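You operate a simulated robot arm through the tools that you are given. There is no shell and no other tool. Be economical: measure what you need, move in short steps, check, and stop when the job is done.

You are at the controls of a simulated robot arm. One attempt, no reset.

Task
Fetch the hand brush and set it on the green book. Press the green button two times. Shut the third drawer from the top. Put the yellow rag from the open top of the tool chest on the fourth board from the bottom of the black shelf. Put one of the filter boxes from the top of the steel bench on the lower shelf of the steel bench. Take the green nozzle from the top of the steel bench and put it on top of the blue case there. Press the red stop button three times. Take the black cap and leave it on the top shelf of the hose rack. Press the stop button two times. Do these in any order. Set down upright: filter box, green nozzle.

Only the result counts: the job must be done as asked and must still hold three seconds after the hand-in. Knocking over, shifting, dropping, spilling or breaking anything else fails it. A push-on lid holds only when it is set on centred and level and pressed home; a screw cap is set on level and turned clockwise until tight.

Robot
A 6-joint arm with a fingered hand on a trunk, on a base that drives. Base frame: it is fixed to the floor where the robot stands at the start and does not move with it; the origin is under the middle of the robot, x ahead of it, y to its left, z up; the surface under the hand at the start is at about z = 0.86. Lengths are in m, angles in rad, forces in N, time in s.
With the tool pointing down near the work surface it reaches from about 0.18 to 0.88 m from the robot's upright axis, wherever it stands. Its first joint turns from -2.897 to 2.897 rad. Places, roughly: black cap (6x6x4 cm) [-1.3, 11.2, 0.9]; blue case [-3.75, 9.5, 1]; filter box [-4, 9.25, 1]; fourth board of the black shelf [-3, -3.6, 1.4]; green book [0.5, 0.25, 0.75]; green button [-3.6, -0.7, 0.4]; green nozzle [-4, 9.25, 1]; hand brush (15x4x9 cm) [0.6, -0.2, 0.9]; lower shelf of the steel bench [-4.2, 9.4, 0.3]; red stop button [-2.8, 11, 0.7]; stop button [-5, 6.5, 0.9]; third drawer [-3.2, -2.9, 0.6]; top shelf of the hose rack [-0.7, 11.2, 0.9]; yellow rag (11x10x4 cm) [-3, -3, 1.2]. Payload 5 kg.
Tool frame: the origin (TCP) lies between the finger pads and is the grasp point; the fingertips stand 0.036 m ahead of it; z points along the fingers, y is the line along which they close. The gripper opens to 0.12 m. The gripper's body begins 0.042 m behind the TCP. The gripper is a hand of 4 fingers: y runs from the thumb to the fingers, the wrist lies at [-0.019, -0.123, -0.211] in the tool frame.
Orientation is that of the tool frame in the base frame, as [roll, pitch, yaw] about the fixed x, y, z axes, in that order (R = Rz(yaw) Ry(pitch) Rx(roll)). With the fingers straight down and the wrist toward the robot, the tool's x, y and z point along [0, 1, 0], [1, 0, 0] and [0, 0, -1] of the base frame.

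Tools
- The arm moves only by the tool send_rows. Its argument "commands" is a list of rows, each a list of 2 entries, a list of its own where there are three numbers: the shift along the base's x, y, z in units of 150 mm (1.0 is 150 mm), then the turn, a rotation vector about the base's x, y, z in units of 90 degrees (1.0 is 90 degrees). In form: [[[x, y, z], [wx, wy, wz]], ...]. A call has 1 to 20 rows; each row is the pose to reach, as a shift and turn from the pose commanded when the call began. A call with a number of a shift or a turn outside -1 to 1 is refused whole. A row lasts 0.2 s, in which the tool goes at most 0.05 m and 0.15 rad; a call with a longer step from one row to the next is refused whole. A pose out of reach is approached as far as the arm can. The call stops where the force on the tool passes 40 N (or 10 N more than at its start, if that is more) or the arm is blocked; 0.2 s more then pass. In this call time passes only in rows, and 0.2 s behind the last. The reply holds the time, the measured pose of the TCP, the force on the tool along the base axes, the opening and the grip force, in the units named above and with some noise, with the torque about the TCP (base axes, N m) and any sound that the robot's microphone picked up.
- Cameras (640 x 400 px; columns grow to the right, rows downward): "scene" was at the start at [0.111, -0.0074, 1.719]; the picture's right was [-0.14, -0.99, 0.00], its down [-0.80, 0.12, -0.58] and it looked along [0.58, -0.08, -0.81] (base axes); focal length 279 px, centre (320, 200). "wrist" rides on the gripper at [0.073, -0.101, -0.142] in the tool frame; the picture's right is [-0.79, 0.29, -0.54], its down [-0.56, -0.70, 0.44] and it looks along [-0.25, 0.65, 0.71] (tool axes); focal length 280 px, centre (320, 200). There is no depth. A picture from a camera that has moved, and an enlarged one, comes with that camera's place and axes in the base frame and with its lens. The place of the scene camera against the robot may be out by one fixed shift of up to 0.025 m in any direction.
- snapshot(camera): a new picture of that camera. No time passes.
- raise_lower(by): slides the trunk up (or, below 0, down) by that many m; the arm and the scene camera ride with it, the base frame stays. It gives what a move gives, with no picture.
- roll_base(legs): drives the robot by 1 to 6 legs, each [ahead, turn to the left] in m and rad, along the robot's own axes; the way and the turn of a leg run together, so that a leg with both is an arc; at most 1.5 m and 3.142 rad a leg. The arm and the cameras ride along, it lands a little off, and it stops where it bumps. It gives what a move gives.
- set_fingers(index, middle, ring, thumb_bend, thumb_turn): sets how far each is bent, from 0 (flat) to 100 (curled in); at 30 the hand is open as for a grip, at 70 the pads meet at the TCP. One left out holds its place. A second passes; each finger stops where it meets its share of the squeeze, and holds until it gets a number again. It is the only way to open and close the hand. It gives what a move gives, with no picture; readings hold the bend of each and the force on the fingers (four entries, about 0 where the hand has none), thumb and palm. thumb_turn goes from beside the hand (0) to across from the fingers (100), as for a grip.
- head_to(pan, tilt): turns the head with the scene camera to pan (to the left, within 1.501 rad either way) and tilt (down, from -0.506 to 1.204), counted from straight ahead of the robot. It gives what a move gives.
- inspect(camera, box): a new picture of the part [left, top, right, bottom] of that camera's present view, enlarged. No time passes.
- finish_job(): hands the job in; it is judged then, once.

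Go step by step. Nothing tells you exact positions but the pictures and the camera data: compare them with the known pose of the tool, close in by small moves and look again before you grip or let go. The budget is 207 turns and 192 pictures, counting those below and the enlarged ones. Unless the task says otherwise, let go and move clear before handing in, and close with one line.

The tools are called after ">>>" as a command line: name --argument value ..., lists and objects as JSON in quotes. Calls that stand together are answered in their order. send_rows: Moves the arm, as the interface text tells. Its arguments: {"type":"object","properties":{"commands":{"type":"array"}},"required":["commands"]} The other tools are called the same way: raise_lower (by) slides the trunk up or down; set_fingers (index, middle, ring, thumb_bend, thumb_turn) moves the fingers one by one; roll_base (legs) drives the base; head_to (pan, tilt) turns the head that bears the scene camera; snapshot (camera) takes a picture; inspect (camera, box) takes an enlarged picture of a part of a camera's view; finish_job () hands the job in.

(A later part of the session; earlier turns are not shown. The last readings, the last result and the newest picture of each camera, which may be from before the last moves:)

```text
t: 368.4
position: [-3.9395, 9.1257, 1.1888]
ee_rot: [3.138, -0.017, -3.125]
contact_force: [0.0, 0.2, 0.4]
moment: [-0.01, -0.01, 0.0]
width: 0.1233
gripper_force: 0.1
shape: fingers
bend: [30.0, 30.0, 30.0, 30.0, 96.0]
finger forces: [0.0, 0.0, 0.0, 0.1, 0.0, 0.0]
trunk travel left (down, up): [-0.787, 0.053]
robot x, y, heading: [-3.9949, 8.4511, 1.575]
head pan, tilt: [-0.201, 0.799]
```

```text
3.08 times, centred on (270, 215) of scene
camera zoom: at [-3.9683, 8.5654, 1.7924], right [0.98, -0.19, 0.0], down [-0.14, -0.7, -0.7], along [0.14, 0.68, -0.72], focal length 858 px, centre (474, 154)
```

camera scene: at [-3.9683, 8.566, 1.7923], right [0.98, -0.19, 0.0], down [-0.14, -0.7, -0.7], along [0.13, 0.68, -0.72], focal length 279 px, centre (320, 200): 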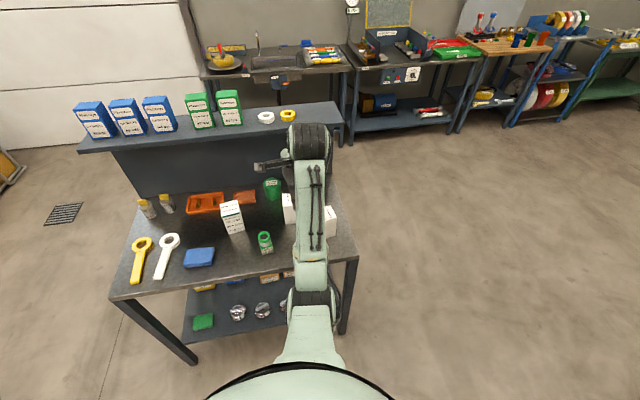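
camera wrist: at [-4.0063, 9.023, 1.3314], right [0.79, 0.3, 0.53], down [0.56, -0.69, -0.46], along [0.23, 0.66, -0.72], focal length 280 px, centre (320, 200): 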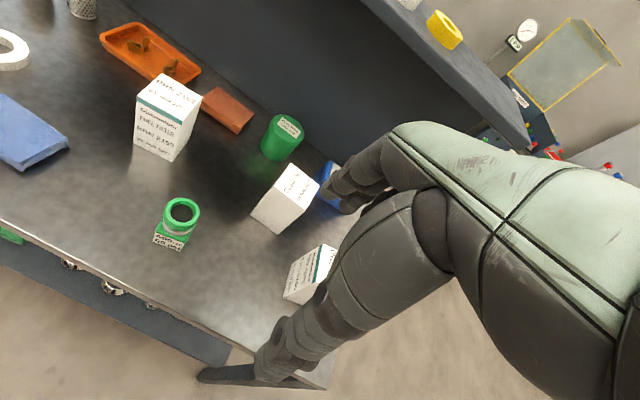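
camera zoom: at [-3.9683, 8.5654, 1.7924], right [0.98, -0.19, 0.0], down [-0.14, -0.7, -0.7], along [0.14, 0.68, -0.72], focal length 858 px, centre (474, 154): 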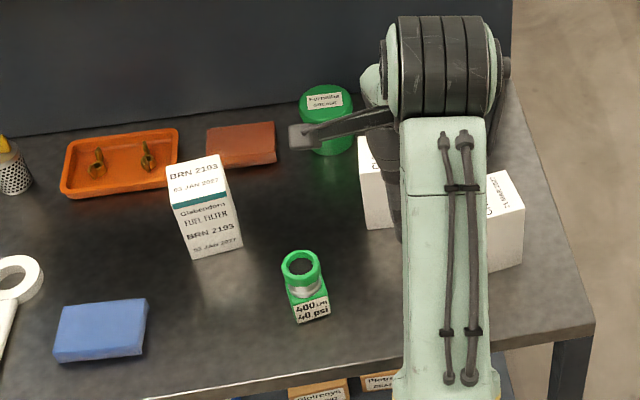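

Now move left over the nozzle and down to z≈1.03.

>>> send_rows --commands '[[[-0.2, 0.13, -0.1], [0, 0, 0]], [[-0.4, 0.26, -0.25], [0, 0, 0]], [[-0.6, 0.4, -0.45], [0, 0, 0]], [[-0.79, 0.53, -0.6], [0, 0, 0]], [[-0.79, 0.53, -0.85], [0, 0, 0]], [[-0.79, 0.53, -1], [0, 0, 0]]]'

>>> snapshot --camera "wrist"

>>> inspect --camera "scene" --box '[200, 150, 340, 280]'

```text
t: 369.8
position: [-4.0572, 9.2049, 1.0406]
ee_rot: [3.137, -0.018, -3.124]
contact_force: [-0.5, 0.3, 0.3]
moment: [0.02, -0.01, -0.02]
width: 0.1239
gripper_force: 0.1
shape: fingers
bend: [30.0, 30.0, 30.0, 30.0, 96.0]
finger forces: [0.1, 0.0, 0.1, 0.0, 0.0, 0.0]
trunk travel left (down, up): [-0.787, 0.053]
robot x, y, heading: [-3.9925, 8.4523, 1.576]
head pan, tilt: [-0.201, 0.799]
```

```text
69 pictures are left
camera wrist: at [-4.1242, 9.1025, 1.1822], right [0.79, 0.3, 0.53], down [0.56, -0.69, -0.46], along [0.23, 0.66, -0.72], focal length 280 px, centre (320, 200)
```

wrist: 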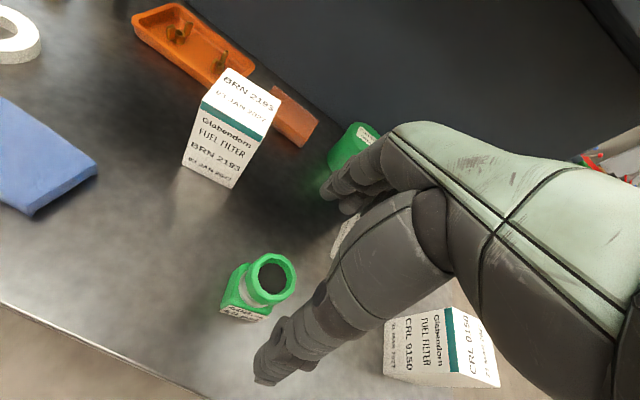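

```text
3.08 times, centred on (270, 215) of scene
camera zoom: at [-3.9681, 8.5654, 1.7923], right [0.98, -0.19, 0.0], down [-0.14, -0.7, -0.7], along [0.14, 0.68, -0.72], focal length 858 px, centre (474, 154)
```

zoom: 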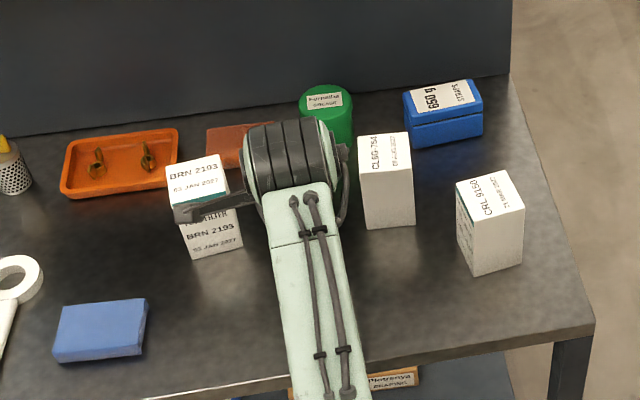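

The hand is right over the nozzle and I can see the blue case ("straps") at about (−3.83,9.486), top z≈0.92. Descend onto the nozzle.

>>> send_rows --commands '[[[-0.01, 0.01, -0.25], [0, 0, 0]], [[-0.02, 0.01, -0.5], [0, 0, 0]], [[-0.02, 0.01, -0.78], [0, 0, 0]]]'

>>> set_fingers --index 54 --middle 54 --ring 54 --thumb_bend 54

>>> snapshot --camera "wrist"

```text
t: 370.6
position: [-4.0613, 9.2073, 0.9223]
ee_rot: [3.136, -0.017, -3.124]
contact_force: [-0.2, 0.0, 0.1]
moment: [-0.02, 0.04, -0.03]
width: 0.1234
gripper_force: 0.1
shape: fingers
bend: [30.0, 30.0, 30.0, 30.0, 96.0]
finger forces: [0.0, 0.1, 0.0, 0.0, 0.0, 0.0]
trunk travel left (down, up): [-0.787, 0.053]
robot x, y, heading: [-3.9903, 8.4531, 1.576]
head pan, tilt: [-0.201, 0.799]
```

```text
t: 371.6
position: [-4.0602, 9.2067, 0.9237]
ee_rot: [3.138, -0.017, -3.123]
contact_force: [0.0, 0.8, -0.6]
moment: [0.01, -0.02, 0.0]
width: 0.0529
gripper_force: 0.7
shape: fingers
bend: [54.0, 54.0, 54.0, 54.0, 98.0]
finger forces: [0.1, 0.3, 0.1, 0.0, 0.0, 0.1]
trunk travel left (down, up): [-0.787, 0.053]
robot x, y, heading: [-3.9909, 8.4535, 1.581]
head pan, tilt: [-0.201, 0.799]
```

```text
67 pictures are left
camera wrist: at [-4.1279, 9.1045, 1.0653], right [0.79, 0.3, 0.53], down [0.56, -0.69, -0.46], along [0.23, 0.66, -0.72], focal length 280 px, centre (320, 200)
```

wrist: 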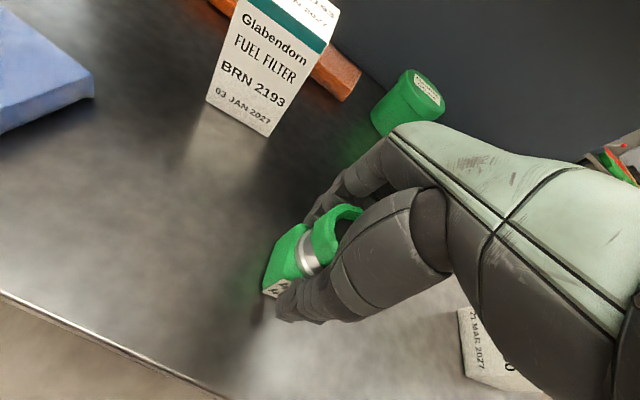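

Well centred. Squeeze to hold.

>>> set_fingers --index 70 --middle 70 --ring 70 --thumb_bend 66

>>> send_rows --commands '[[[0, 0, 0.1], [0, 0, 0]], [[0, 0, 0.3], [0, 0, 0]]]'

>>> snapshot --camera "wrist"

```text
t: 372.6
position: [-4.0607, 9.2077, 0.9233]
ee_rot: [3.138, -0.018, -3.126]
contact_force: [-0.9, 1.0, -0.1]
moment: [0.0, -0.05, 0.02]
width: 0.0447
gripper_force: 14.2
shape: fingers
bend: [60.0, 60.0, 70.0, 56.0, 98.0]
finger forces: [7.3, 7.6, 0.1, 0.0, 14.1, 0.0]
trunk travel left (down, up): [-0.787, 0.053]
robot x, y, heading: [-3.9928, 8.4531, 1.578]
head pan, tilt: [-0.201, 0.799]
```

```text
t: 373.2
position: [-4.0596, 9.2062, 0.9683]
ee_rot: [3.138, -0.018, -3.126]
contact_force: [0.3, -0.6, -3.1]
moment: [-0.01, -0.01, -0.01]
width: 0.0448
gripper_force: 14.5
shape: fingers
bend: [60.0, 60.0, 70.0, 56.0, 98.0]
finger forces: [7.4, 6.9, 0.1, 0.1, 14.2, 0.1]
trunk travel left (down, up): [-0.787, 0.053]
robot x, y, heading: [-3.991, 8.4526, 1.577]
head pan, tilt: [-0.201, 0.799]
```

```text
66 pictures are left
camera wrist: at [-4.1275, 9.1034, 1.1099], right [0.79, 0.3, 0.53], down [0.56, -0.69, -0.46], along [0.23, 0.66, -0.72], focal length 280 px, centre (320, 200)
```

wrist: 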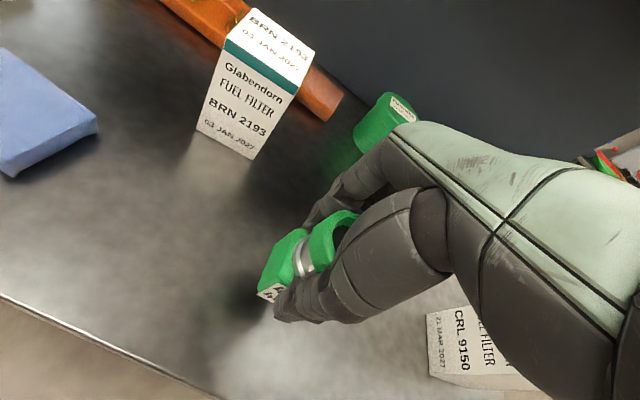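

Held, ~3 N. Lift to z≈1.12, move right toward the blue case, then roll nearer.

>>> send_rows --commands '[[[0, -0.1, 0.3], [0, 0, 0]], [[0, -0.2, 0.6], [0, 0, 0]], [[0, -0.2, 0.9], [0, 0, 0]], [[0, -0.2, 1], [0, 0, 0]]]'

>>> send_rows --commands '[[[0.25, 0, 0], [0, 0, 0]], [[0.5, 0, 0], [0, 0, 0]], [[0.75, 0, 0], [0, 0, 0]], [[1, 0, 0], [0, 0, 0]]]'

>>> send_rows --commands '[[[0.25, 0, 0], [0, 0, 0]], [[0.5, 0, 0], [0, 0, 0]]]'

>>> roll_base --legs '[[0.2, 0]]'

>>> snapshot --camera "wrist"

>>> snapshot --camera "scene"

```text
t: 374.2
position: [-4.0601, 9.176, 1.1172]
ee_rot: [3.137, -0.017, -3.124]
contact_force: [-0.9, -0.5, -1.7]
moment: [0.0, 0.0, -0.01]
width: 0.0446
gripper_force: 14.7
shape: fingers
bend: [60.0, 60.0, 70.0, 56.0, 98.0]
finger forces: [7.3, 6.7, 0.1, 0.0, 14.1, 0.0]
trunk travel left (down, up): [-0.787, 0.053]
robot x, y, heading: [-3.9918, 8.4519, 1.575]
head pan, tilt: [-0.201, 0.799]
```

```text
t: 375.2
position: [-3.9083, 9.1768, 1.1156]
ee_rot: [3.139, -0.019, -3.124]
contact_force: [-0.1, 0.5, -2.2]
moment: [0.0, 0.03, -0.02]
width: 0.0447
gripper_force: 13.8
shape: fingers
bend: [60.0, 61.0, 70.0, 56.0, 98.0]
finger forces: [7.4, 6.6, 0.0, 0.1, 13.9, 0.0]
trunk travel left (down, up): [-0.787, 0.053]
robot x, y, heading: [-3.9918, 8.4542, 1.577]
head pan, tilt: [-0.201, 0.799]
```

```text
t: 375.8
position: [-3.8315, 9.1774, 1.1178]
ee_rot: [3.137, -0.02, -3.122]
contact_force: [1.2, 0.4, -2.5]
moment: [0.03, 0.03, 0.04]
width: 0.0445
gripper_force: 14.1
shape: fingers
bend: [60.0, 61.0, 70.0, 56.0, 98.0]
finger forces: [7.3, 6.5, 0.0, 0.0, 14.0, 0.0]
trunk travel left (down, up): [-0.787, 0.053]
robot x, y, heading: [-3.9912, 8.4539, 1.575]
head pan, tilt: [-0.201, 0.799]
```

```text
t: 377.5
position: [-3.8367, 9.373, 1.1172]
ee_rot: [3.138, -0.02, -3.12]
contact_force: [1.0, -0.5, -3.3]
moment: [0.02, -0.02, 0.01]
width: 0.0446
gripper_force: 14.3
shape: fingers
bend: [60.0, 61.0, 70.0, 56.0, 98.0]
finger forces: [7.2, 6.7, 0.0, 0.1, 14.0, 0.0]
trunk travel left (down, up): [-0.787, 0.053]
robot x, y, heading: [-3.9921, 8.6522, 1.573]
head pan, tilt: [-0.201, 0.799]
```

```text
65 pictures are left
camera wrist: at [-3.9035, 9.2706, 1.2596], right [0.79, 0.3, 0.53], down [0.56, -0.69, -0.46], along [0.23, 0.66, -0.72], focal length 280 px, centre (320, 200)
```

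wrist: 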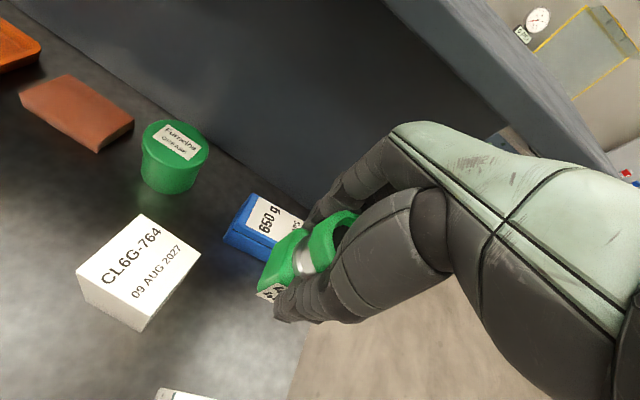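

```text
64 pictures are left
camera scene: at [-3.9691, 8.7624, 1.7923], right [0.98, -0.19, 0.0], down [-0.14, -0.7, -0.7], along [0.13, 0.68, -0.72], focal length 279 px, centre (320, 200)
```

scene: 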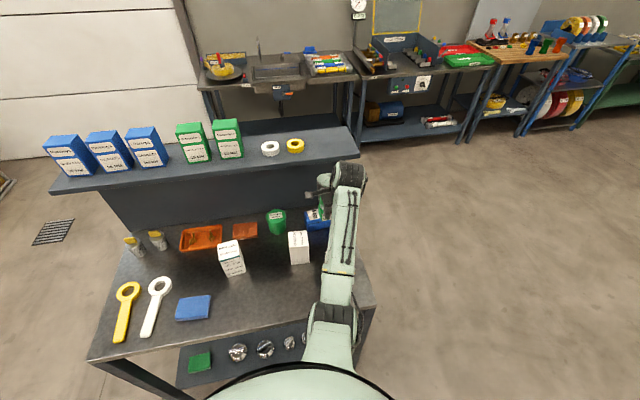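

Case top spans x −3.89…−3.78, y 9.45…9.52; target (−3.837,9.485). Roll 0.07 m nearer and move over it.

>>> roll_base --legs '[[0.07, 0]]'

>>> send_rows --commands '[[[0, 0.14, -0.1], [0, 0, 0]], [[0, 0.28, -0.25], [0, 0, 0]]]'

>>> snapshot --camera "wrist"

>>> inspect --camera "scene" --box '[240, 150, 400, 270]'

```text
t: 378.6
position: [-3.8367, 9.4393, 1.1147]
ee_rot: [-3.14, -0.018, -3.125]
contact_force: [-0.3, -21.5, -22.2]
moment: [2.13, 0.26, -0.35]
width: 0.0446
gripper_force: 27.8
shape: fingers
bend: [60.0, 61.0, 70.0, 56.0, 98.0]
finger forces: [7.3, 6.6, 0.0, 0.0, 13.9, 27.9]
trunk travel left (down, up): [-0.787, 0.053]
robot x, y, heading: [-3.9938, 8.7196, 1.576]
head pan, tilt: [-0.201, 0.799]
```

```text
t: 379.2
position: [-3.8353, 9.4819, 1.0771]
ee_rot: [-3.137, -0.02, -3.126]
contact_force: [0.0, -0.3, -1.9]
moment: [0.02, 0.0, 0.01]
width: 0.0445
gripper_force: 14.1
shape: fingers
bend: [60.0, 61.0, 70.0, 56.0, 98.0]
finger forces: [7.3, 6.6, 0.0, 0.0, 14.0, 0.0]
trunk travel left (down, up): [-0.787, 0.053]
robot x, y, heading: [-3.997, 8.7212, 1.573]
head pan, tilt: [-0.201, 0.799]
```

```text
63 pictures are left
camera wrist: at [-3.9026, 9.3804, 1.22], right [0.79, 0.3, 0.53], down [0.56, -0.69, -0.45], along [0.23, 0.66, -0.72], focal length 280 px, centre (320, 200)
```

wrist: 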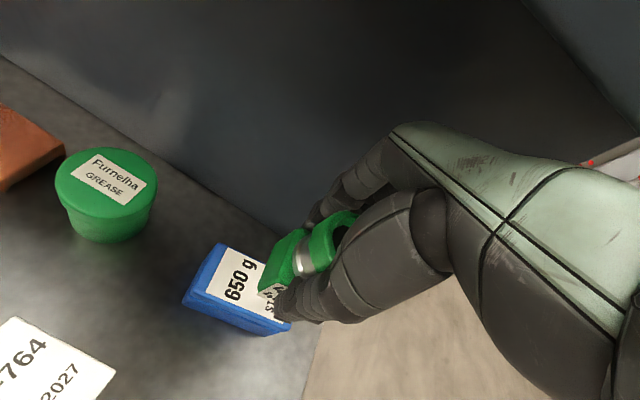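

```text
3.33 times, centred on (320, 210) of scene
camera zoom: at [-3.9701, 8.831, 1.7925], right [0.98, -0.19, 0.0], down [-0.14, -0.7, -0.7], along [0.13, 0.68, -0.72], focal length 929 px, centre (320, 167)
```

zoom: 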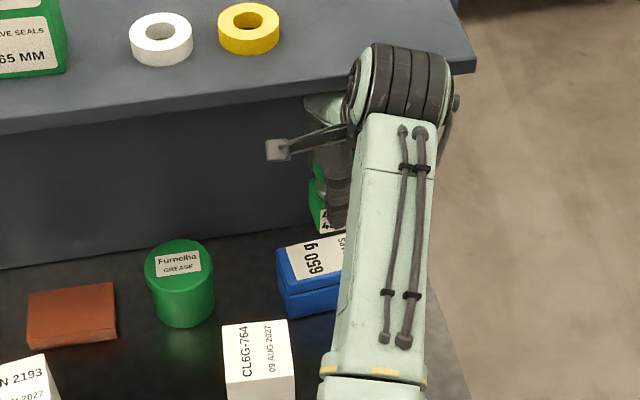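

The palm grazed the upper shelf edge briefly, now it's free below it. The nozzle is over the case's centre; lower gently.

>>> send_rows --commands '[[[-0.01, 0.04, -0.2], [0, 0, 0]], [[-0.01, 0.04, -0.4], [0, 0, 0]], [[-0.01, 0.04, -0.55], [0, 0, 0]]]'

>>> snapshot --camera "wrist"

>>> inspect --camera "scene" --box '[0, 60, 360, 270]'

```text
t: 380.0
position: [-3.8398, 9.4883, 0.9951]
ee_rot: [-3.14, -0.02, -3.122]
contact_force: [-0.6, 0.0, -2.5]
moment: [0.02, 0.03, -0.01]
width: 0.0444
gripper_force: 14.1
shape: fingers
bend: [60.0, 61.0, 70.0, 56.0, 98.0]
finger forces: [7.4, 6.6, 0.0, 0.0, 13.9, 0.0]
trunk travel left (down, up): [-0.787, 0.053]
robot x, y, heading: [-3.9939, 8.7203, 1.577]
head pan, tilt: [-0.201, 0.799]
```

```text
61 pictures are left
camera wrist: at [-3.9056, 9.3862, 1.1381], right [0.79, 0.3, 0.53], down [0.56, -0.69, -0.45], along [0.23, 0.66, -0.72], focal length 280 px, centre (320, 200)
```

wrist: 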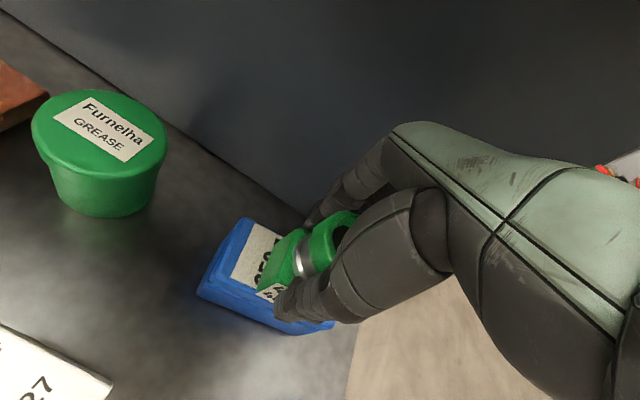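

```text
1.78 times, centred on (180, 165) of scene
camera zoom: at [-3.97, 8.8304, 1.7924], right [0.98, -0.19, 0.0], down [-0.14, -0.7, -0.7], along [0.13, 0.68, -0.72], focal length 496 px, centre (569, 262)
```

zoom: 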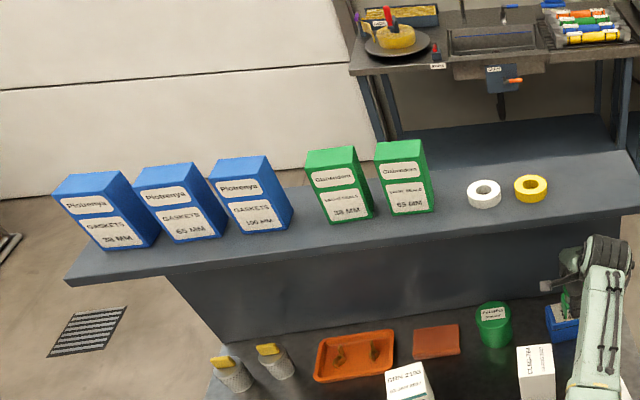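

Everything is in place. Lower the last ~1.5 cm.

>>> send_rows --commands '[[[0, 0, -0.03], [0, 0, 0]], [[0, 0, -0.06], [0, 0, 0]]]'

>>> send_rows --commands '[[[0, 0, -0.03], [0, 0, 0]], [[0, 0, -0.05], [0, 0, 0]]]'

```text
t: 380.6
position: [-3.8391, 9.4904, 0.9924]
ee_rot: [3.135, -0.019, -3.124]
contact_force: [0.7, 2.1, 22.9]
moment: [0.0, 0.02, 0.03]
width: 0.0443
gripper_force: 16.7
shape: fingers
bend: [60.0, 61.0, 70.0, 56.0, 98.0]
finger forces: [9.3, 8.9, 0.0, 0.0, 15.6, 0.0]
trunk travel left (down, up): [-0.787, 0.053]
robot x, y, heading: [-3.9943, 8.7159, 1.581]
head pan, tilt: [-0.201, 0.799]
```

```text
t: 381.2
position: [-3.8393, 9.4869, 0.9813]
ee_rot: [3.14, -0.019, -3.122]
contact_force: [0.2, 1.8, 20.8]
moment: [-0.03, 0.05, 0.07]
width: 0.0444
gripper_force: 17.0
shape: fingers
bend: [60.0, 61.0, 70.0, 57.0, 99.0]
finger forces: [9.5, 7.7, 0.1, 0.0, 15.4, 0.0]
trunk travel left (down, up): [-0.787, 0.053]
robot x, y, heading: [-3.9955, 8.7219, 1.579]
head pan, tilt: [-0.201, 0.799]
```

Contact made (20 N). Ease off and release.

>>> send_rows --commands '[[[0, 0, 0.025], [0, 0, 0]]]'

>>> set_fingers --index 52 --middle 52 --ring 52 --thumb_bend 48

>>> snapshot --camera "wrist"

```text
t: 381.6
position: [-3.8387, 9.4883, 0.9811]
ee_rot: [-3.138, -0.019, -3.121]
contact_force: [-0.6, 2.5, 11.2]
moment: [0.16, 0.02, 0.04]
width: 0.0445
gripper_force: 15.6
shape: fingers
bend: [60.0, 61.0, 70.0, 57.0, 99.0]
finger forces: [9.7, 7.7, 0.0, 0.0, 14.5, 0.0]
trunk travel left (down, up): [-0.787, 0.053]
robot x, y, heading: [-3.995, 8.7217, 1.582]
head pan, tilt: [-0.201, 0.799]
```

```text
t: 382.6
position: [-3.8379, 9.4885, 0.981]
ee_rot: [-3.137, -0.02, -3.124]
contact_force: [-1.2, 0.5, 0.2]
moment: [-0.01, -0.01, 0.02]
width: 0.064
gripper_force: 0.0
shape: fingers
bend: [52.0, 52.0, 52.0, 48.0, 98.0]
finger forces: [0.0, 0.1, 0.0, 0.1, 0.0, 0.1]
trunk travel left (down, up): [-0.787, 0.053]
robot x, y, heading: [-3.9934, 8.7192, 1.581]
head pan, tilt: [-0.201, 0.799]
```

```text
59 pictures are left
camera wrist: at [-3.9055, 9.387, 1.1246], right [0.79, 0.3, 0.53], down [0.56, -0.69, -0.45], along [0.23, 0.65, -0.72], focal length 280 px, centre (320, 200)
```

wrist: 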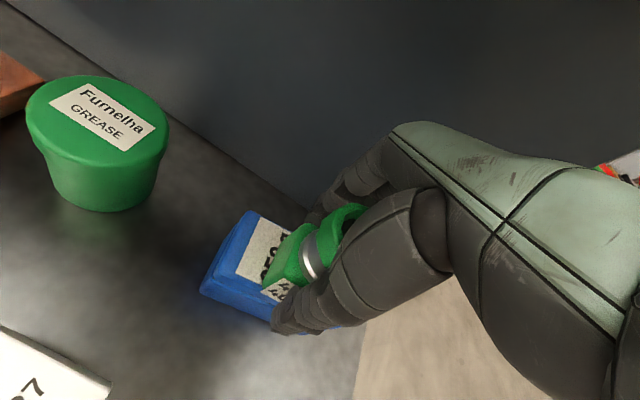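

The nozzle stands on the case. Raise straight up to z≈1.06 and then retreat backward below the upper shelf.

>>> send_rows --commands '[[[0, 0, 0.15], [0, 0, 0]], [[0, 0, 0.35], [0, 0, 0]], [[0, 0, 0.53], [0, 0, 0]], [[0, -0.2, 0.55], [0, 0, 0]], [[0, -0.5, 0.55], [0, 0, 0]], [[0, -0.8, 0.6], [0, 0, 0]]]'

>>> snapshot --camera "wrist"

```text
t: 384.0
position: [-3.8385, 9.3666, 1.074]
ee_rot: [-3.141, -0.021, -3.124]
contact_force: [0.0, 0.4, -0.3]
moment: [-0.01, 0.01, -0.03]
width: 0.0641
gripper_force: 0.0
shape: fingers
bend: [52.0, 52.0, 52.0, 48.0, 98.0]
finger forces: [0.0, 0.0, 0.0, 0.0, 0.0, 0.1]
trunk travel left (down, up): [-0.787, 0.053]
robot x, y, heading: [-3.9959, 8.7182, 1.575]
head pan, tilt: [-0.201, 0.799]
```

```text
58 pictures are left
camera wrist: at [-3.9055, 9.2653, 1.2169], right [0.79, 0.3, 0.53], down [0.56, -0.69, -0.45], along [0.23, 0.66, -0.72], focal length 280 px, centre (320, 200)
```

wrist: 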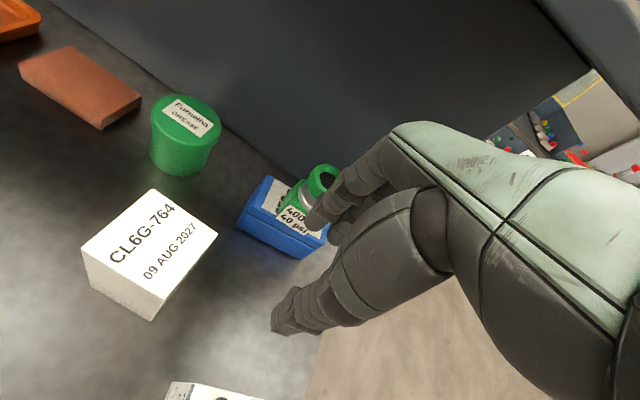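

The nozzle stands upright on the blue case. Next the CRL 9150 filter box at about (−3.818,9.225), yaw ≈ +11°. Back the base 0.14 m so the hand comes over it.

>>> roll_base --legs '[[-0.14, 0]]'

>>> send_rows --commands '[[[0.05, 0, 0.2], [0, 0, 0.06]], [[0.12, 0, 0.4], [0, 0, 0.12]]]'

>>> set_fingers --index 30 --middle 30 --ring 30 --thumb_bend 30

>>> snapshot --camera "wrist"

>>> inspect --camera "scene" --box '[260, 130, 420, 260]'

```text
t: 385.4
position: [-3.8366, 9.2274, 1.0707]
ee_rot: [-3.138, -0.02, -3.124]
contact_force: [0.0, -0.9, 0.6]
moment: [-0.01, 0.02, 0.01]
width: 0.0639
gripper_force: 0.0
shape: fingers
bend: [52.0, 52.0, 52.0, 48.0, 98.0]
finger forces: [0.1, 0.0, 0.0, 0.0, 0.0, 0.1]
trunk travel left (down, up): [-0.787, 0.053]
robot x, y, heading: [-3.9924, 8.5756, 1.576]
head pan, tilt: [-0.201, 0.799]
```

```text
t: 386.0
position: [-3.817, 9.2274, 1.1338]
ee_rot: [-3.14, -0.021, -2.934]
contact_force: [0.0, -1.0, 0.8]
moment: [0.02, 0.02, 0.03]
width: 0.0643
gripper_force: 0.0
shape: fingers
bend: [52.0, 52.0, 52.0, 48.0, 98.0]
finger forces: [0.0, 0.0, 0.1, 0.2, 0.0, 0.0]
trunk travel left (down, up): [-0.787, 0.053]
robot x, y, heading: [-3.9943, 8.5793, 1.576]
head pan, tilt: [-0.201, 0.799]
```

```text
t: 387.0
position: [-3.8186, 9.2271, 1.1317]
ee_rot: [-3.139, -0.019, -2.936]
contact_force: [0.1, 0.3, 0.3]
moment: [0.0, 0.02, 0.03]
width: 0.1234
gripper_force: 0.1
shape: fingers
bend: [30.0, 30.0, 30.0, 30.0, 96.0]
finger forces: [0.0, 0.0, 0.0, 0.0, 0.1, 0.1]
trunk travel left (down, up): [-0.787, 0.053]
robot x, y, heading: [-3.9927, 8.5775, 1.579]
head pan, tilt: [-0.201, 0.799]
```

```text
57 pictures are left
camera wrist: at [-3.8649, 9.1146, 1.2762], right [0.72, 0.45, 0.53], down [0.68, -0.57, -0.45], along [0.1, 0.69, -0.72], focal length 280 px, centre (320, 200)
```

wrist: 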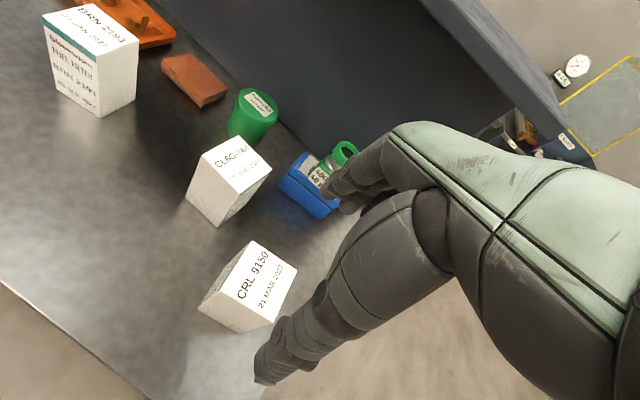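

```text
3.08 times, centred on (340, 195) of scene
camera zoom: at [-3.9687, 8.6903, 1.7923], right [0.98, -0.19, 0.0], down [-0.14, -0.7, -0.7], along [0.14, 0.68, -0.72], focal length 858 px, centre (258, 215)
```

zoom: 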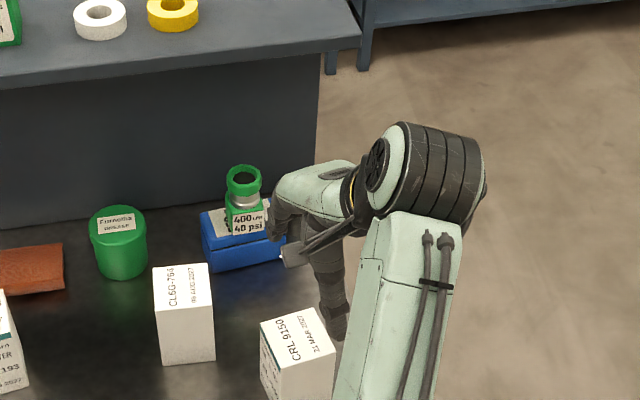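

>>> inspect --camera "wrist" --box '[180, 220, 320, 340]'

```text
3.33 times, centred on (250, 280) of wrist
camera zoom: at [-3.8649, 9.1146, 1.2762], right [0.72, 0.45, 0.53], down [0.68, -0.57, -0.45], along [0.1, 0.69, -0.72], focal length 935 px, centre (553, -67)
```

zoom: 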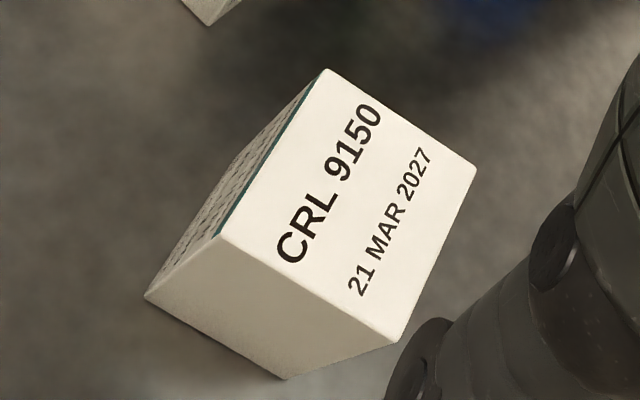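

Box centre (−3.823,9.241), 6.1 cm square, yaw 10°. Descend with a small correction.

>>> send_rows --commands '[[[-0.03, 0.09, -0.25], [0, 0, 0]], [[-0.03, 0.09, -0.5], [0, 0, 0]], [[-0.03, 0.09, -0.75], [0, 0, 0]], [[-0.03, 0.09, -1], [0, 0, 0]]]'

>>> send_rows --commands '[[[0, 0, -0.1], [0, 0, 0]]]'

>>> snapshot --camera "wrist"

```text
t: 388.0
position: [-3.8239, 9.2411, 0.9832]
ee_rot: [-3.135, -0.019, -2.936]
contact_force: [-0.7, -0.4, 0.5]
moment: [0.0, 0.01, 0.0]
width: 0.1236
gripper_force: 0.1
shape: fingers
bend: [30.0, 30.0, 30.0, 30.0, 96.0]
finger forces: [0.1, 0.0, 0.0, 0.0, 0.0, 0.0]
trunk travel left (down, up): [-0.787, 0.053]
robot x, y, heading: [-3.9941, 8.578, 1.576]
head pan, tilt: [-0.201, 0.799]
```

```text
t: 388.4
position: [-3.8245, 9.2404, 0.9688]
ee_rot: [-3.139, -0.019, -2.935]
contact_force: [-0.5, -0.1, 1.1]
moment: [0.02, -0.03, 0.01]
width: 0.1234
gripper_force: 0.1
shape: fingers
bend: [30.0, 30.0, 30.0, 30.0, 96.0]
finger forces: [0.1, 0.0, 0.1, 0.0, 0.0, 0.0]
trunk travel left (down, up): [-0.787, 0.053]
robot x, y, heading: [-3.9964, 8.579, 1.578]
head pan, tilt: [-0.201, 0.799]
```

```text
54 pictures are left
camera wrist: at [-3.8701, 9.1286, 1.1112], right [0.72, 0.45, 0.53], down [0.68, -0.57, -0.45], along [0.1, 0.69, -0.72], focal length 280 px, centre (320, 200)
```

wrist: 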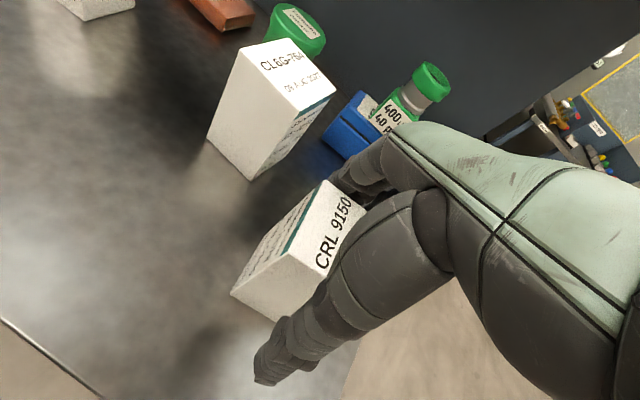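

Straddling the box well. Close in two stages.

>>> set_fingers --index 49 --middle 49 --ring 49 --thumb_bend 49

>>> set_fingers --index 62 --middle 62 --ring 62 --thumb_bend 60

>>> send_rows --commands '[[[0, 0, 0.1], [0, 0, 0]], [[0, 0, 0.3], [0, 0, 0]], [[0, -0.1, 0.6], [0, 0, 0]]]'

>>> snapshot --camera "wrist"

```text
t: 389.4
position: [-3.824, 9.2404, 0.968]
ee_rot: [-3.137, -0.019, -2.936]
contact_force: [0.0, 0.4, 1.0]
moment: [-0.02, 0.01, 0.01]
width: 0.0728
gripper_force: 3.6
shape: fingers
bend: [47.0, 48.0, 48.0, 47.0, 98.0]
finger forces: [2.5, 0.9, 0.5, 0.0, 3.0, 0.0]
trunk travel left (down, up): [-0.787, 0.053]
robot x, y, heading: [-3.9958, 8.5783, 1.575]
head pan, tilt: [-0.201, 0.799]
```

```text
t: 390.4
position: [-3.8238, 9.2408, 0.969]
ee_rot: [-3.137, -0.018, -2.936]
contact_force: [-0.6, 1.2, -0.2]
moment: [0.26, -0.05, 0.01]
width: 0.0685
gripper_force: 23.8
shape: fingers
bend: [50.0, 53.0, 54.0, 51.0, 97.0]
finger forces: [8.9, 7.3, 7.7, 0.0, 22.7, 0.0]
trunk travel left (down, up): [-0.787, 0.053]
robot x, y, heading: [-3.9931, 8.5781, 1.578]
head pan, tilt: [-0.201, 0.799]
```

```text
t: 391.2
position: [-3.8226, 9.2235, 1.059]
ee_rot: [-3.14, -0.021, -2.936]
contact_force: [-0.5, -0.3, -4.0]
moment: [0.0, 0.05, -0.03]
width: 0.0687
gripper_force: 21.8
shape: fingers
bend: [50.0, 54.0, 54.0, 51.0, 97.0]
finger forces: [8.7, 6.9, 7.0, 0.1, 22.5, 0.0]
trunk travel left (down, up): [-0.787, 0.053]
robot x, y, heading: [-3.995, 8.5774, 1.576]
head pan, tilt: [-0.201, 0.799]
```

```text
53 pictures are left
camera wrist: at [-3.8699, 9.1116, 1.2018], right [0.72, 0.45, 0.53], down [0.68, -0.57, -0.45], along [0.1, 0.69, -0.72], focal length 280 px, centre (320, 200)
```

wrist: 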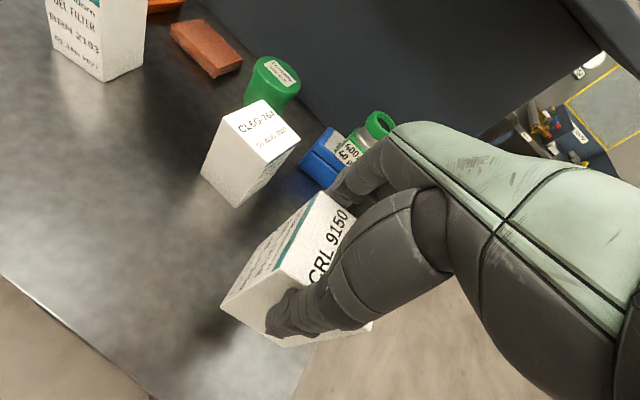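

The box is held upright. Back the base out 0.37 m, lower the trunk by 0.6, and view the lower shelf.

>>> roll_base --legs '[[-0.37, 0]]'

>>> raise_lower --by -0.3

>>> raise_lower --by -0.28

>>> head_to --pan 0 --tilt 0.5

>>> snapshot --camera "wrist"

>>> snapshot --camera "scene"

```text
t: 393.7
position: [-3.8202, 8.8553, 1.0585]
ee_rot: [-3.137, -0.019, -2.938]
contact_force: [0.9, 0.0, -4.3]
moment: [-0.04, -0.02, -0.02]
width: 0.0688
gripper_force: 22.9
shape: fingers
bend: [50.0, 54.0, 54.0, 51.0, 97.0]
finger forces: [8.7, 6.8, 7.0, 0.0, 22.4, 0.0]
trunk travel left (down, up): [-0.787, 0.053]
robot x, y, heading: [-3.9931, 8.2074, 1.574]
head pan, tilt: [-0.201, 0.799]
```

```text
t: 396.7
position: [-3.8204, 8.8556, 0.7592]
ee_rot: [-3.138, -0.019, -2.936]
contact_force: [-0.6, -0.1, -4.4]
moment: [0.0, 0.04, 0.03]
width: 0.0688
gripper_force: 22.1
shape: fingers
bend: [50.0, 54.0, 54.0, 51.0, 97.0]
finger forces: [8.8, 6.8, 6.9, 0.0, 22.3, 0.1]
trunk travel left (down, up): [-0.487, 0.353]
robot x, y, heading: [-3.9919, 8.2058, 1.58]
head pan, tilt: [-0.201, 0.799]
```

```text
t: 399.5
position: [-3.8207, 8.8547, 0.4789]
ee_rot: [-3.139, -0.019, -2.937]
contact_force: [-0.2, -0.2, -3.3]
moment: [0.0, 0.04, 0.02]
width: 0.0686
gripper_force: 22.0
shape: fingers
bend: [50.0, 54.0, 54.0, 51.0, 97.0]
finger forces: [8.8, 6.8, 7.0, 0.1, 22.3, 0.1]
trunk travel left (down, up): [-0.207, 0.633]
robot x, y, heading: [-3.9904, 8.2079, 1.579]
head pan, tilt: [-0.201, 0.799]
```

```text
t: 400.3
position: [-3.8215, 8.8537, 0.4775]
ee_rot: [-3.139, -0.019, -2.937]
contact_force: [-0.6, -0.6, -3.9]
moment: [0.0, -0.01, -0.02]
width: 0.0686
gripper_force: 22.4
shape: fingers
bend: [50.0, 54.0, 54.0, 51.0, 97.0]
finger forces: [8.7, 6.8, 6.9, 0.0, 22.3, 0.1]
trunk travel left (down, up): [-0.207, 0.633]
robot x, y, heading: [-3.9914, 8.2056, 1.572]
head pan, tilt: [0.0, 0.499]
```

```text
52 pictures are left
camera wrist: at [-3.8675, 8.7424, 0.6211], right [0.72, 0.45, 0.53], down [0.68, -0.57, -0.45], along [0.1, 0.69, -0.72], focal length 280 px, centre (320, 200)
```

wrist: 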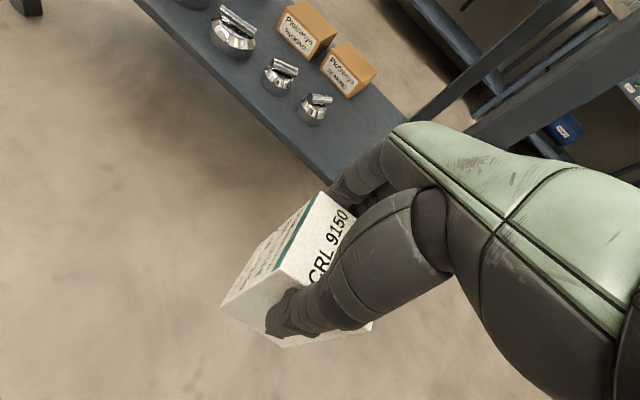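

```text
51 pictures are left
camera scene: at [-3.9831, 8.3318, 1.2381], right [1.0, 0.0, 0.0], down [0.0, -0.48, -0.88], along [0.0, 0.88, -0.48], focal length 279 px, centre (320, 200)
```

scene: 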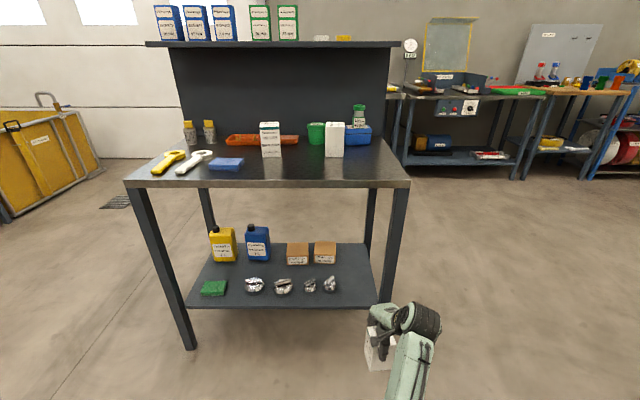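

Triangulating again, the lower shelf is at z≈0.275, front edge y≈9.126, free x −3.91…−3.75. Target box centre (−3.838,9.21). Shift slightly left and roll in.

>>> send_rows --commands '[[[-0.12, 0, 0], [0, 0, 0]]]'

>>> roll_base --legs '[[0.25, 0]]'

>>> snapshot --camera "wrist"

>>> snapshot --camera "scene"

```text
t: 400.7
position: [-3.8368, 8.8553, 0.4788]
ee_rot: [-3.138, -0.018, -2.936]
contact_force: [0.8, -0.6, -4.0]
moment: [0.01, 0.0, 0.02]
width: 0.0687
gripper_force: 22.0
shape: fingers
bend: [50.0, 54.0, 54.0, 51.0, 97.0]
finger forces: [8.6, 6.7, 6.8, 0.1, 22.4, 0.0]
trunk travel left (down, up): [-0.207, 0.633]
robot x, y, heading: [-3.9894, 8.2073, 1.57]
head pan, tilt: [0.0, 0.499]
```

```text
t: 402.7
position: [-3.8389, 9.1052, 0.4784]
ee_rot: [-3.138, -0.02, -2.937]
contact_force: [-0.3, 0.6, -3.6]
moment: [-0.01, -0.02, -0.02]
width: 0.0689
gripper_force: 21.9
shape: fingers
bend: [50.0, 54.0, 54.0, 51.0, 97.0]
finger forces: [8.6, 6.8, 6.9, 0.1, 22.3, 0.0]
trunk travel left (down, up): [-0.207, 0.633]
robot x, y, heading: [-3.9919, 8.4587, 1.576]
head pan, tilt: [0.0, 0.499]
```

```text
50 pictures are left
camera wrist: at [-3.8861, 8.9924, 0.6212], right [0.72, 0.45, 0.53], down [0.68, -0.58, -0.45], along [0.1, 0.69, -0.72], focal length 280 px, centre (320, 200)
```

wrist: 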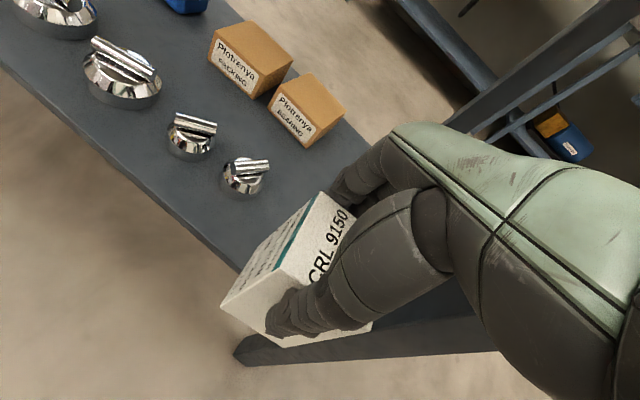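

```text
49 pictures are left
camera scene: at [-3.9842, 8.5822, 1.2381], right [1.0, 0.0, 0.0], down [0.0, -0.48, -0.88], along [0.0, 0.88, -0.48], focal length 279 px, centre (320, 200)
```

scene: 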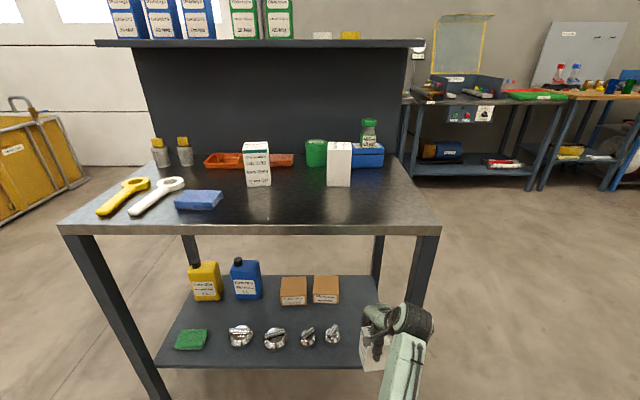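

The right bench leg is near the wrist; I'll yaw the hand ~18° back so the wrist moves left, then go on in.

>>> send_rows --commands '[[[-0.02, 0, 0], [0, 0, -0.07]], [[-0.04, 0, 0], [0, 0, -0.14]], [[-0.05, 0, 0], [0, 0, -0.2]]]'

>>> roll_base --legs '[[0.105, 0]]'

>>> snapshot --camera "wrist"

>>> snapshot --camera "scene"

```text
t: 403.5
position: [-3.8454, 9.1049, 0.4774]
ee_rot: [-3.137, -0.019, 3.03]
contact_force: [-0.4, 0.7, -3.8]
moment: [0.05, 0.05, 0.0]
width: 0.0686
gripper_force: 22.1
shape: fingers
bend: [50.0, 54.0, 54.0, 51.0, 97.0]
finger forces: [8.7, 6.7, 6.8, 0.1, 22.3, 0.1]
trunk travel left (down, up): [-0.207, 0.633]
robot x, y, heading: [-3.9928, 8.4597, 1.575]
head pan, tilt: [0.0, 0.499]
```

```text
t: 404.7
position: [-3.8483, 9.2074, 0.4779]
ee_rot: [-3.136, -0.019, 3.033]
contact_force: [-0.8, -0.3, -4.6]
moment: [0.03, 0.02, 0.03]
width: 0.0686
gripper_force: 22.7
shape: fingers
bend: [50.0, 54.0, 54.0, 51.0, 97.0]
finger forces: [8.7, 6.8, 6.8, 0.1, 22.3, 0.1]
trunk travel left (down, up): [-0.207, 0.633]
robot x, y, heading: [-3.9977, 8.5634, 1.575]
head pan, tilt: [0.0, 0.499]
```

```text
48 pictures are left
camera wrist: at [-3.9265, 9.1166, 0.621], right [0.83, 0.2, 0.53], down [0.47, -0.76, -0.45], along [0.31, 0.62, -0.72], focal length 280 px, centre (320, 200)
```

wrist: 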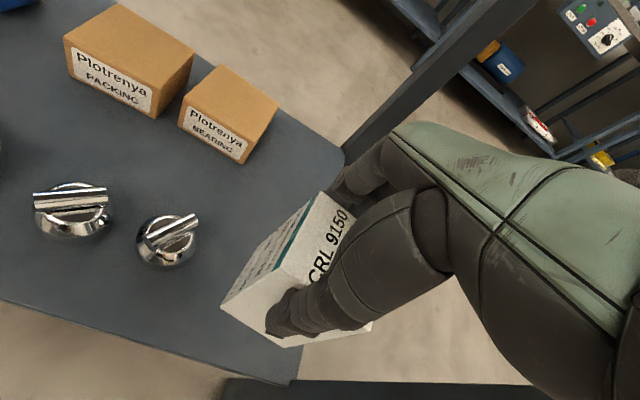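

```text
47 pictures are left
camera scene: at [-3.9847, 8.6863, 1.2381], right [1.0, 0.0, 0.0], down [0.0, -0.48, -0.88], along [0.0, 0.88, -0.48], focal length 279 px, centre (320, 200)
```

scene: 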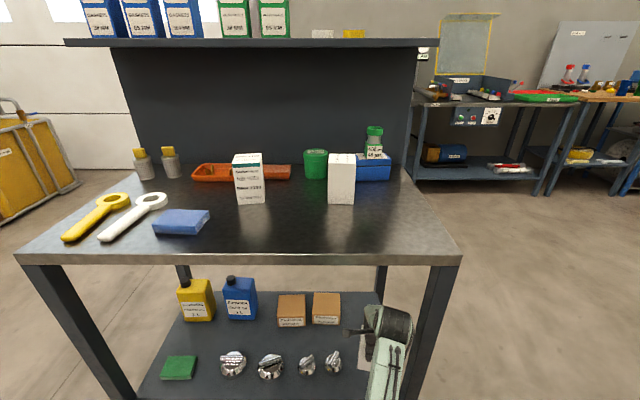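

The box is over the shelf's free corner. Nudge 2 cm deeper and lower.

>>> send_rows --commands '[[[0, 0.13, -0.1], [0, 0, 0]], [[0, 0.13, -0.3], [0, 0, 0]], [[0, 0.13, -0.5], [0, 0, 0]]]'

>>> send_rows --commands '[[[0, 0, -0.04], [0, 0, 0]], [[0, 0, -0.08], [0, 0, 0]]]'

>>> snapshot --camera "wrist"

```text
t: 405.5
position: [-3.8466, 9.2281, 0.4028]
ee_rot: [-3.138, -0.018, 3.03]
contact_force: [-0.5, -0.3, -3.9]
moment: [0.04, -0.01, -0.02]
width: 0.0687
gripper_force: 22.0
shape: fingers
bend: [50.0, 54.0, 54.0, 51.0, 97.0]
finger forces: [8.7, 6.7, 6.9, 0.1, 22.0, 0.0]
trunk travel left (down, up): [-0.207, 0.633]
robot x, y, heading: [-3.9938, 8.5638, 1.572]
head pan, tilt: [0.0, 0.499]
```

```text
t: 406.1
position: [-3.847, 9.2286, 0.3909]
ee_rot: [-3.139, -0.019, 3.032]
contact_force: [0.7, 0.3, -3.8]
moment: [0.05, 0.03, 0.0]
width: 0.0687
gripper_force: 22.1
shape: fingers
bend: [50.0, 54.0, 54.0, 51.0, 97.0]
finger forces: [8.7, 6.8, 6.8, 0.0, 22.1, 0.1]
trunk travel left (down, up): [-0.207, 0.633]
robot x, y, heading: [-3.9923, 8.5586, 1.577]
head pan, tilt: [0.0, 0.499]
```

```text
46 pictures are left
camera wrist: at [-3.9264, 9.1359, 0.5339], right [0.83, 0.2, 0.53], down [0.47, -0.76, -0.45], along [0.31, 0.62, -0.72], focal length 280 px, centre (320, 200)
```

wrist: 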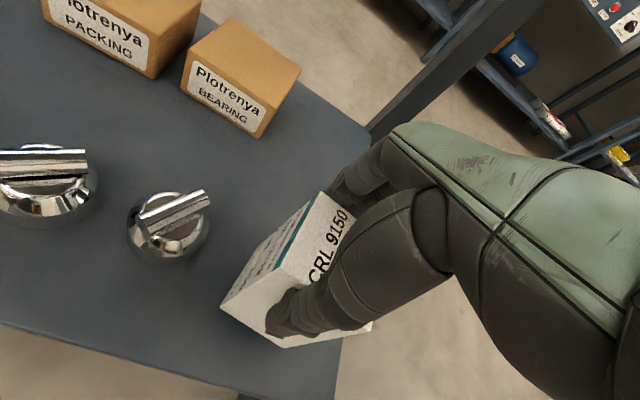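

>>> send_rows --commands '[[[0, 0, -0.03], [0, 0, 0]], [[0, 0, -0.06], [0, 0, 0]]]'

>>> send_rows --commands '[[[0, 0, -0.03], [0, 0, 0]], [[0, 0, -0.05], [0, 0, 0]]]'

```text
t: 406.7
position: [-3.8478, 9.2261, 0.3822]
ee_rot: [-3.138, -0.018, 3.032]
contact_force: [-0.3, 0.3, -3.6]
moment: [0.02, 0.0, 0.0]
width: 0.0687
gripper_force: 22.4
shape: fingers
bend: [50.0, 54.0, 54.0, 51.0, 97.0]
finger forces: [8.7, 6.8, 6.7, 0.1, 22.0, 0.0]
trunk travel left (down, up): [-0.207, 0.633]
robot x, y, heading: [-3.9912, 8.5606, 1.575]
head pan, tilt: [0.0, 0.499]
```

```text
t: 407.3
position: [-3.8472, 9.2279, 0.3747]
ee_rot: [-3.138, -0.021, 3.034]
contact_force: [-0.9, -0.8, -4.4]
moment: [0.0, 0.02, 0.0]
width: 0.0685
gripper_force: 22.3
shape: fingers
bend: [50.0, 54.0, 54.0, 51.0, 97.0]
finger forces: [8.7, 6.7, 6.8, 0.0, 22.0, 0.0]
trunk travel left (down, up): [-0.207, 0.633]
robot x, y, heading: [-3.9914, 8.5643, 1.576]
head pan, tilt: [0.0, 0.499]
```

>>> send_rows --commands '[[[0, 0, -0.03], [0, 0, 0]], [[0, 0, -0.05], [0, 0, 0]]]'

>>> send_rows --commands '[[[0, 0, -0.03], [0, 0, 0]], [[0, 0, -0.05], [0, 0, 0]]]'

```text
t: 407.9
position: [-3.8487, 9.2281, 0.3686]
ee_rot: [3.141, -0.019, 3.035]
contact_force: [-1.9, -0.7, 3.1]
moment: [0.05, -0.1, -0.04]
width: 0.0686
gripper_force: 22.8
shape: fingers
bend: [50.0, 54.0, 55.0, 51.0, 97.0]
finger forces: [8.3, 6.5, 6.6, 0.0, 23.2, 0.1]
trunk travel left (down, up): [-0.207, 0.633]
robot x, y, heading: [-3.9939, 8.5603, 1.569]
head pan, tilt: [0.0, 0.499]
```

```text
t: 408.5
position: [-3.8475, 9.2295, 0.3673]
ee_rot: [3.133, -0.019, 3.031]
contact_force: [-6.6, -6.4, 34.2]
moment: [0.26, -0.2, 0.03]
width: 0.0689
gripper_force: 24.7
shape: fingers
bend: [51.0, 55.0, 55.0, 51.0, 96.0]
finger forces: [7.2, 6.7, 6.6, 0.1, 28.2, 0.0]
trunk travel left (down, up): [-0.207, 0.633]
robot x, y, heading: [-3.9934, 8.563, 1.573]
head pan, tilt: [0.0, 0.499]
```

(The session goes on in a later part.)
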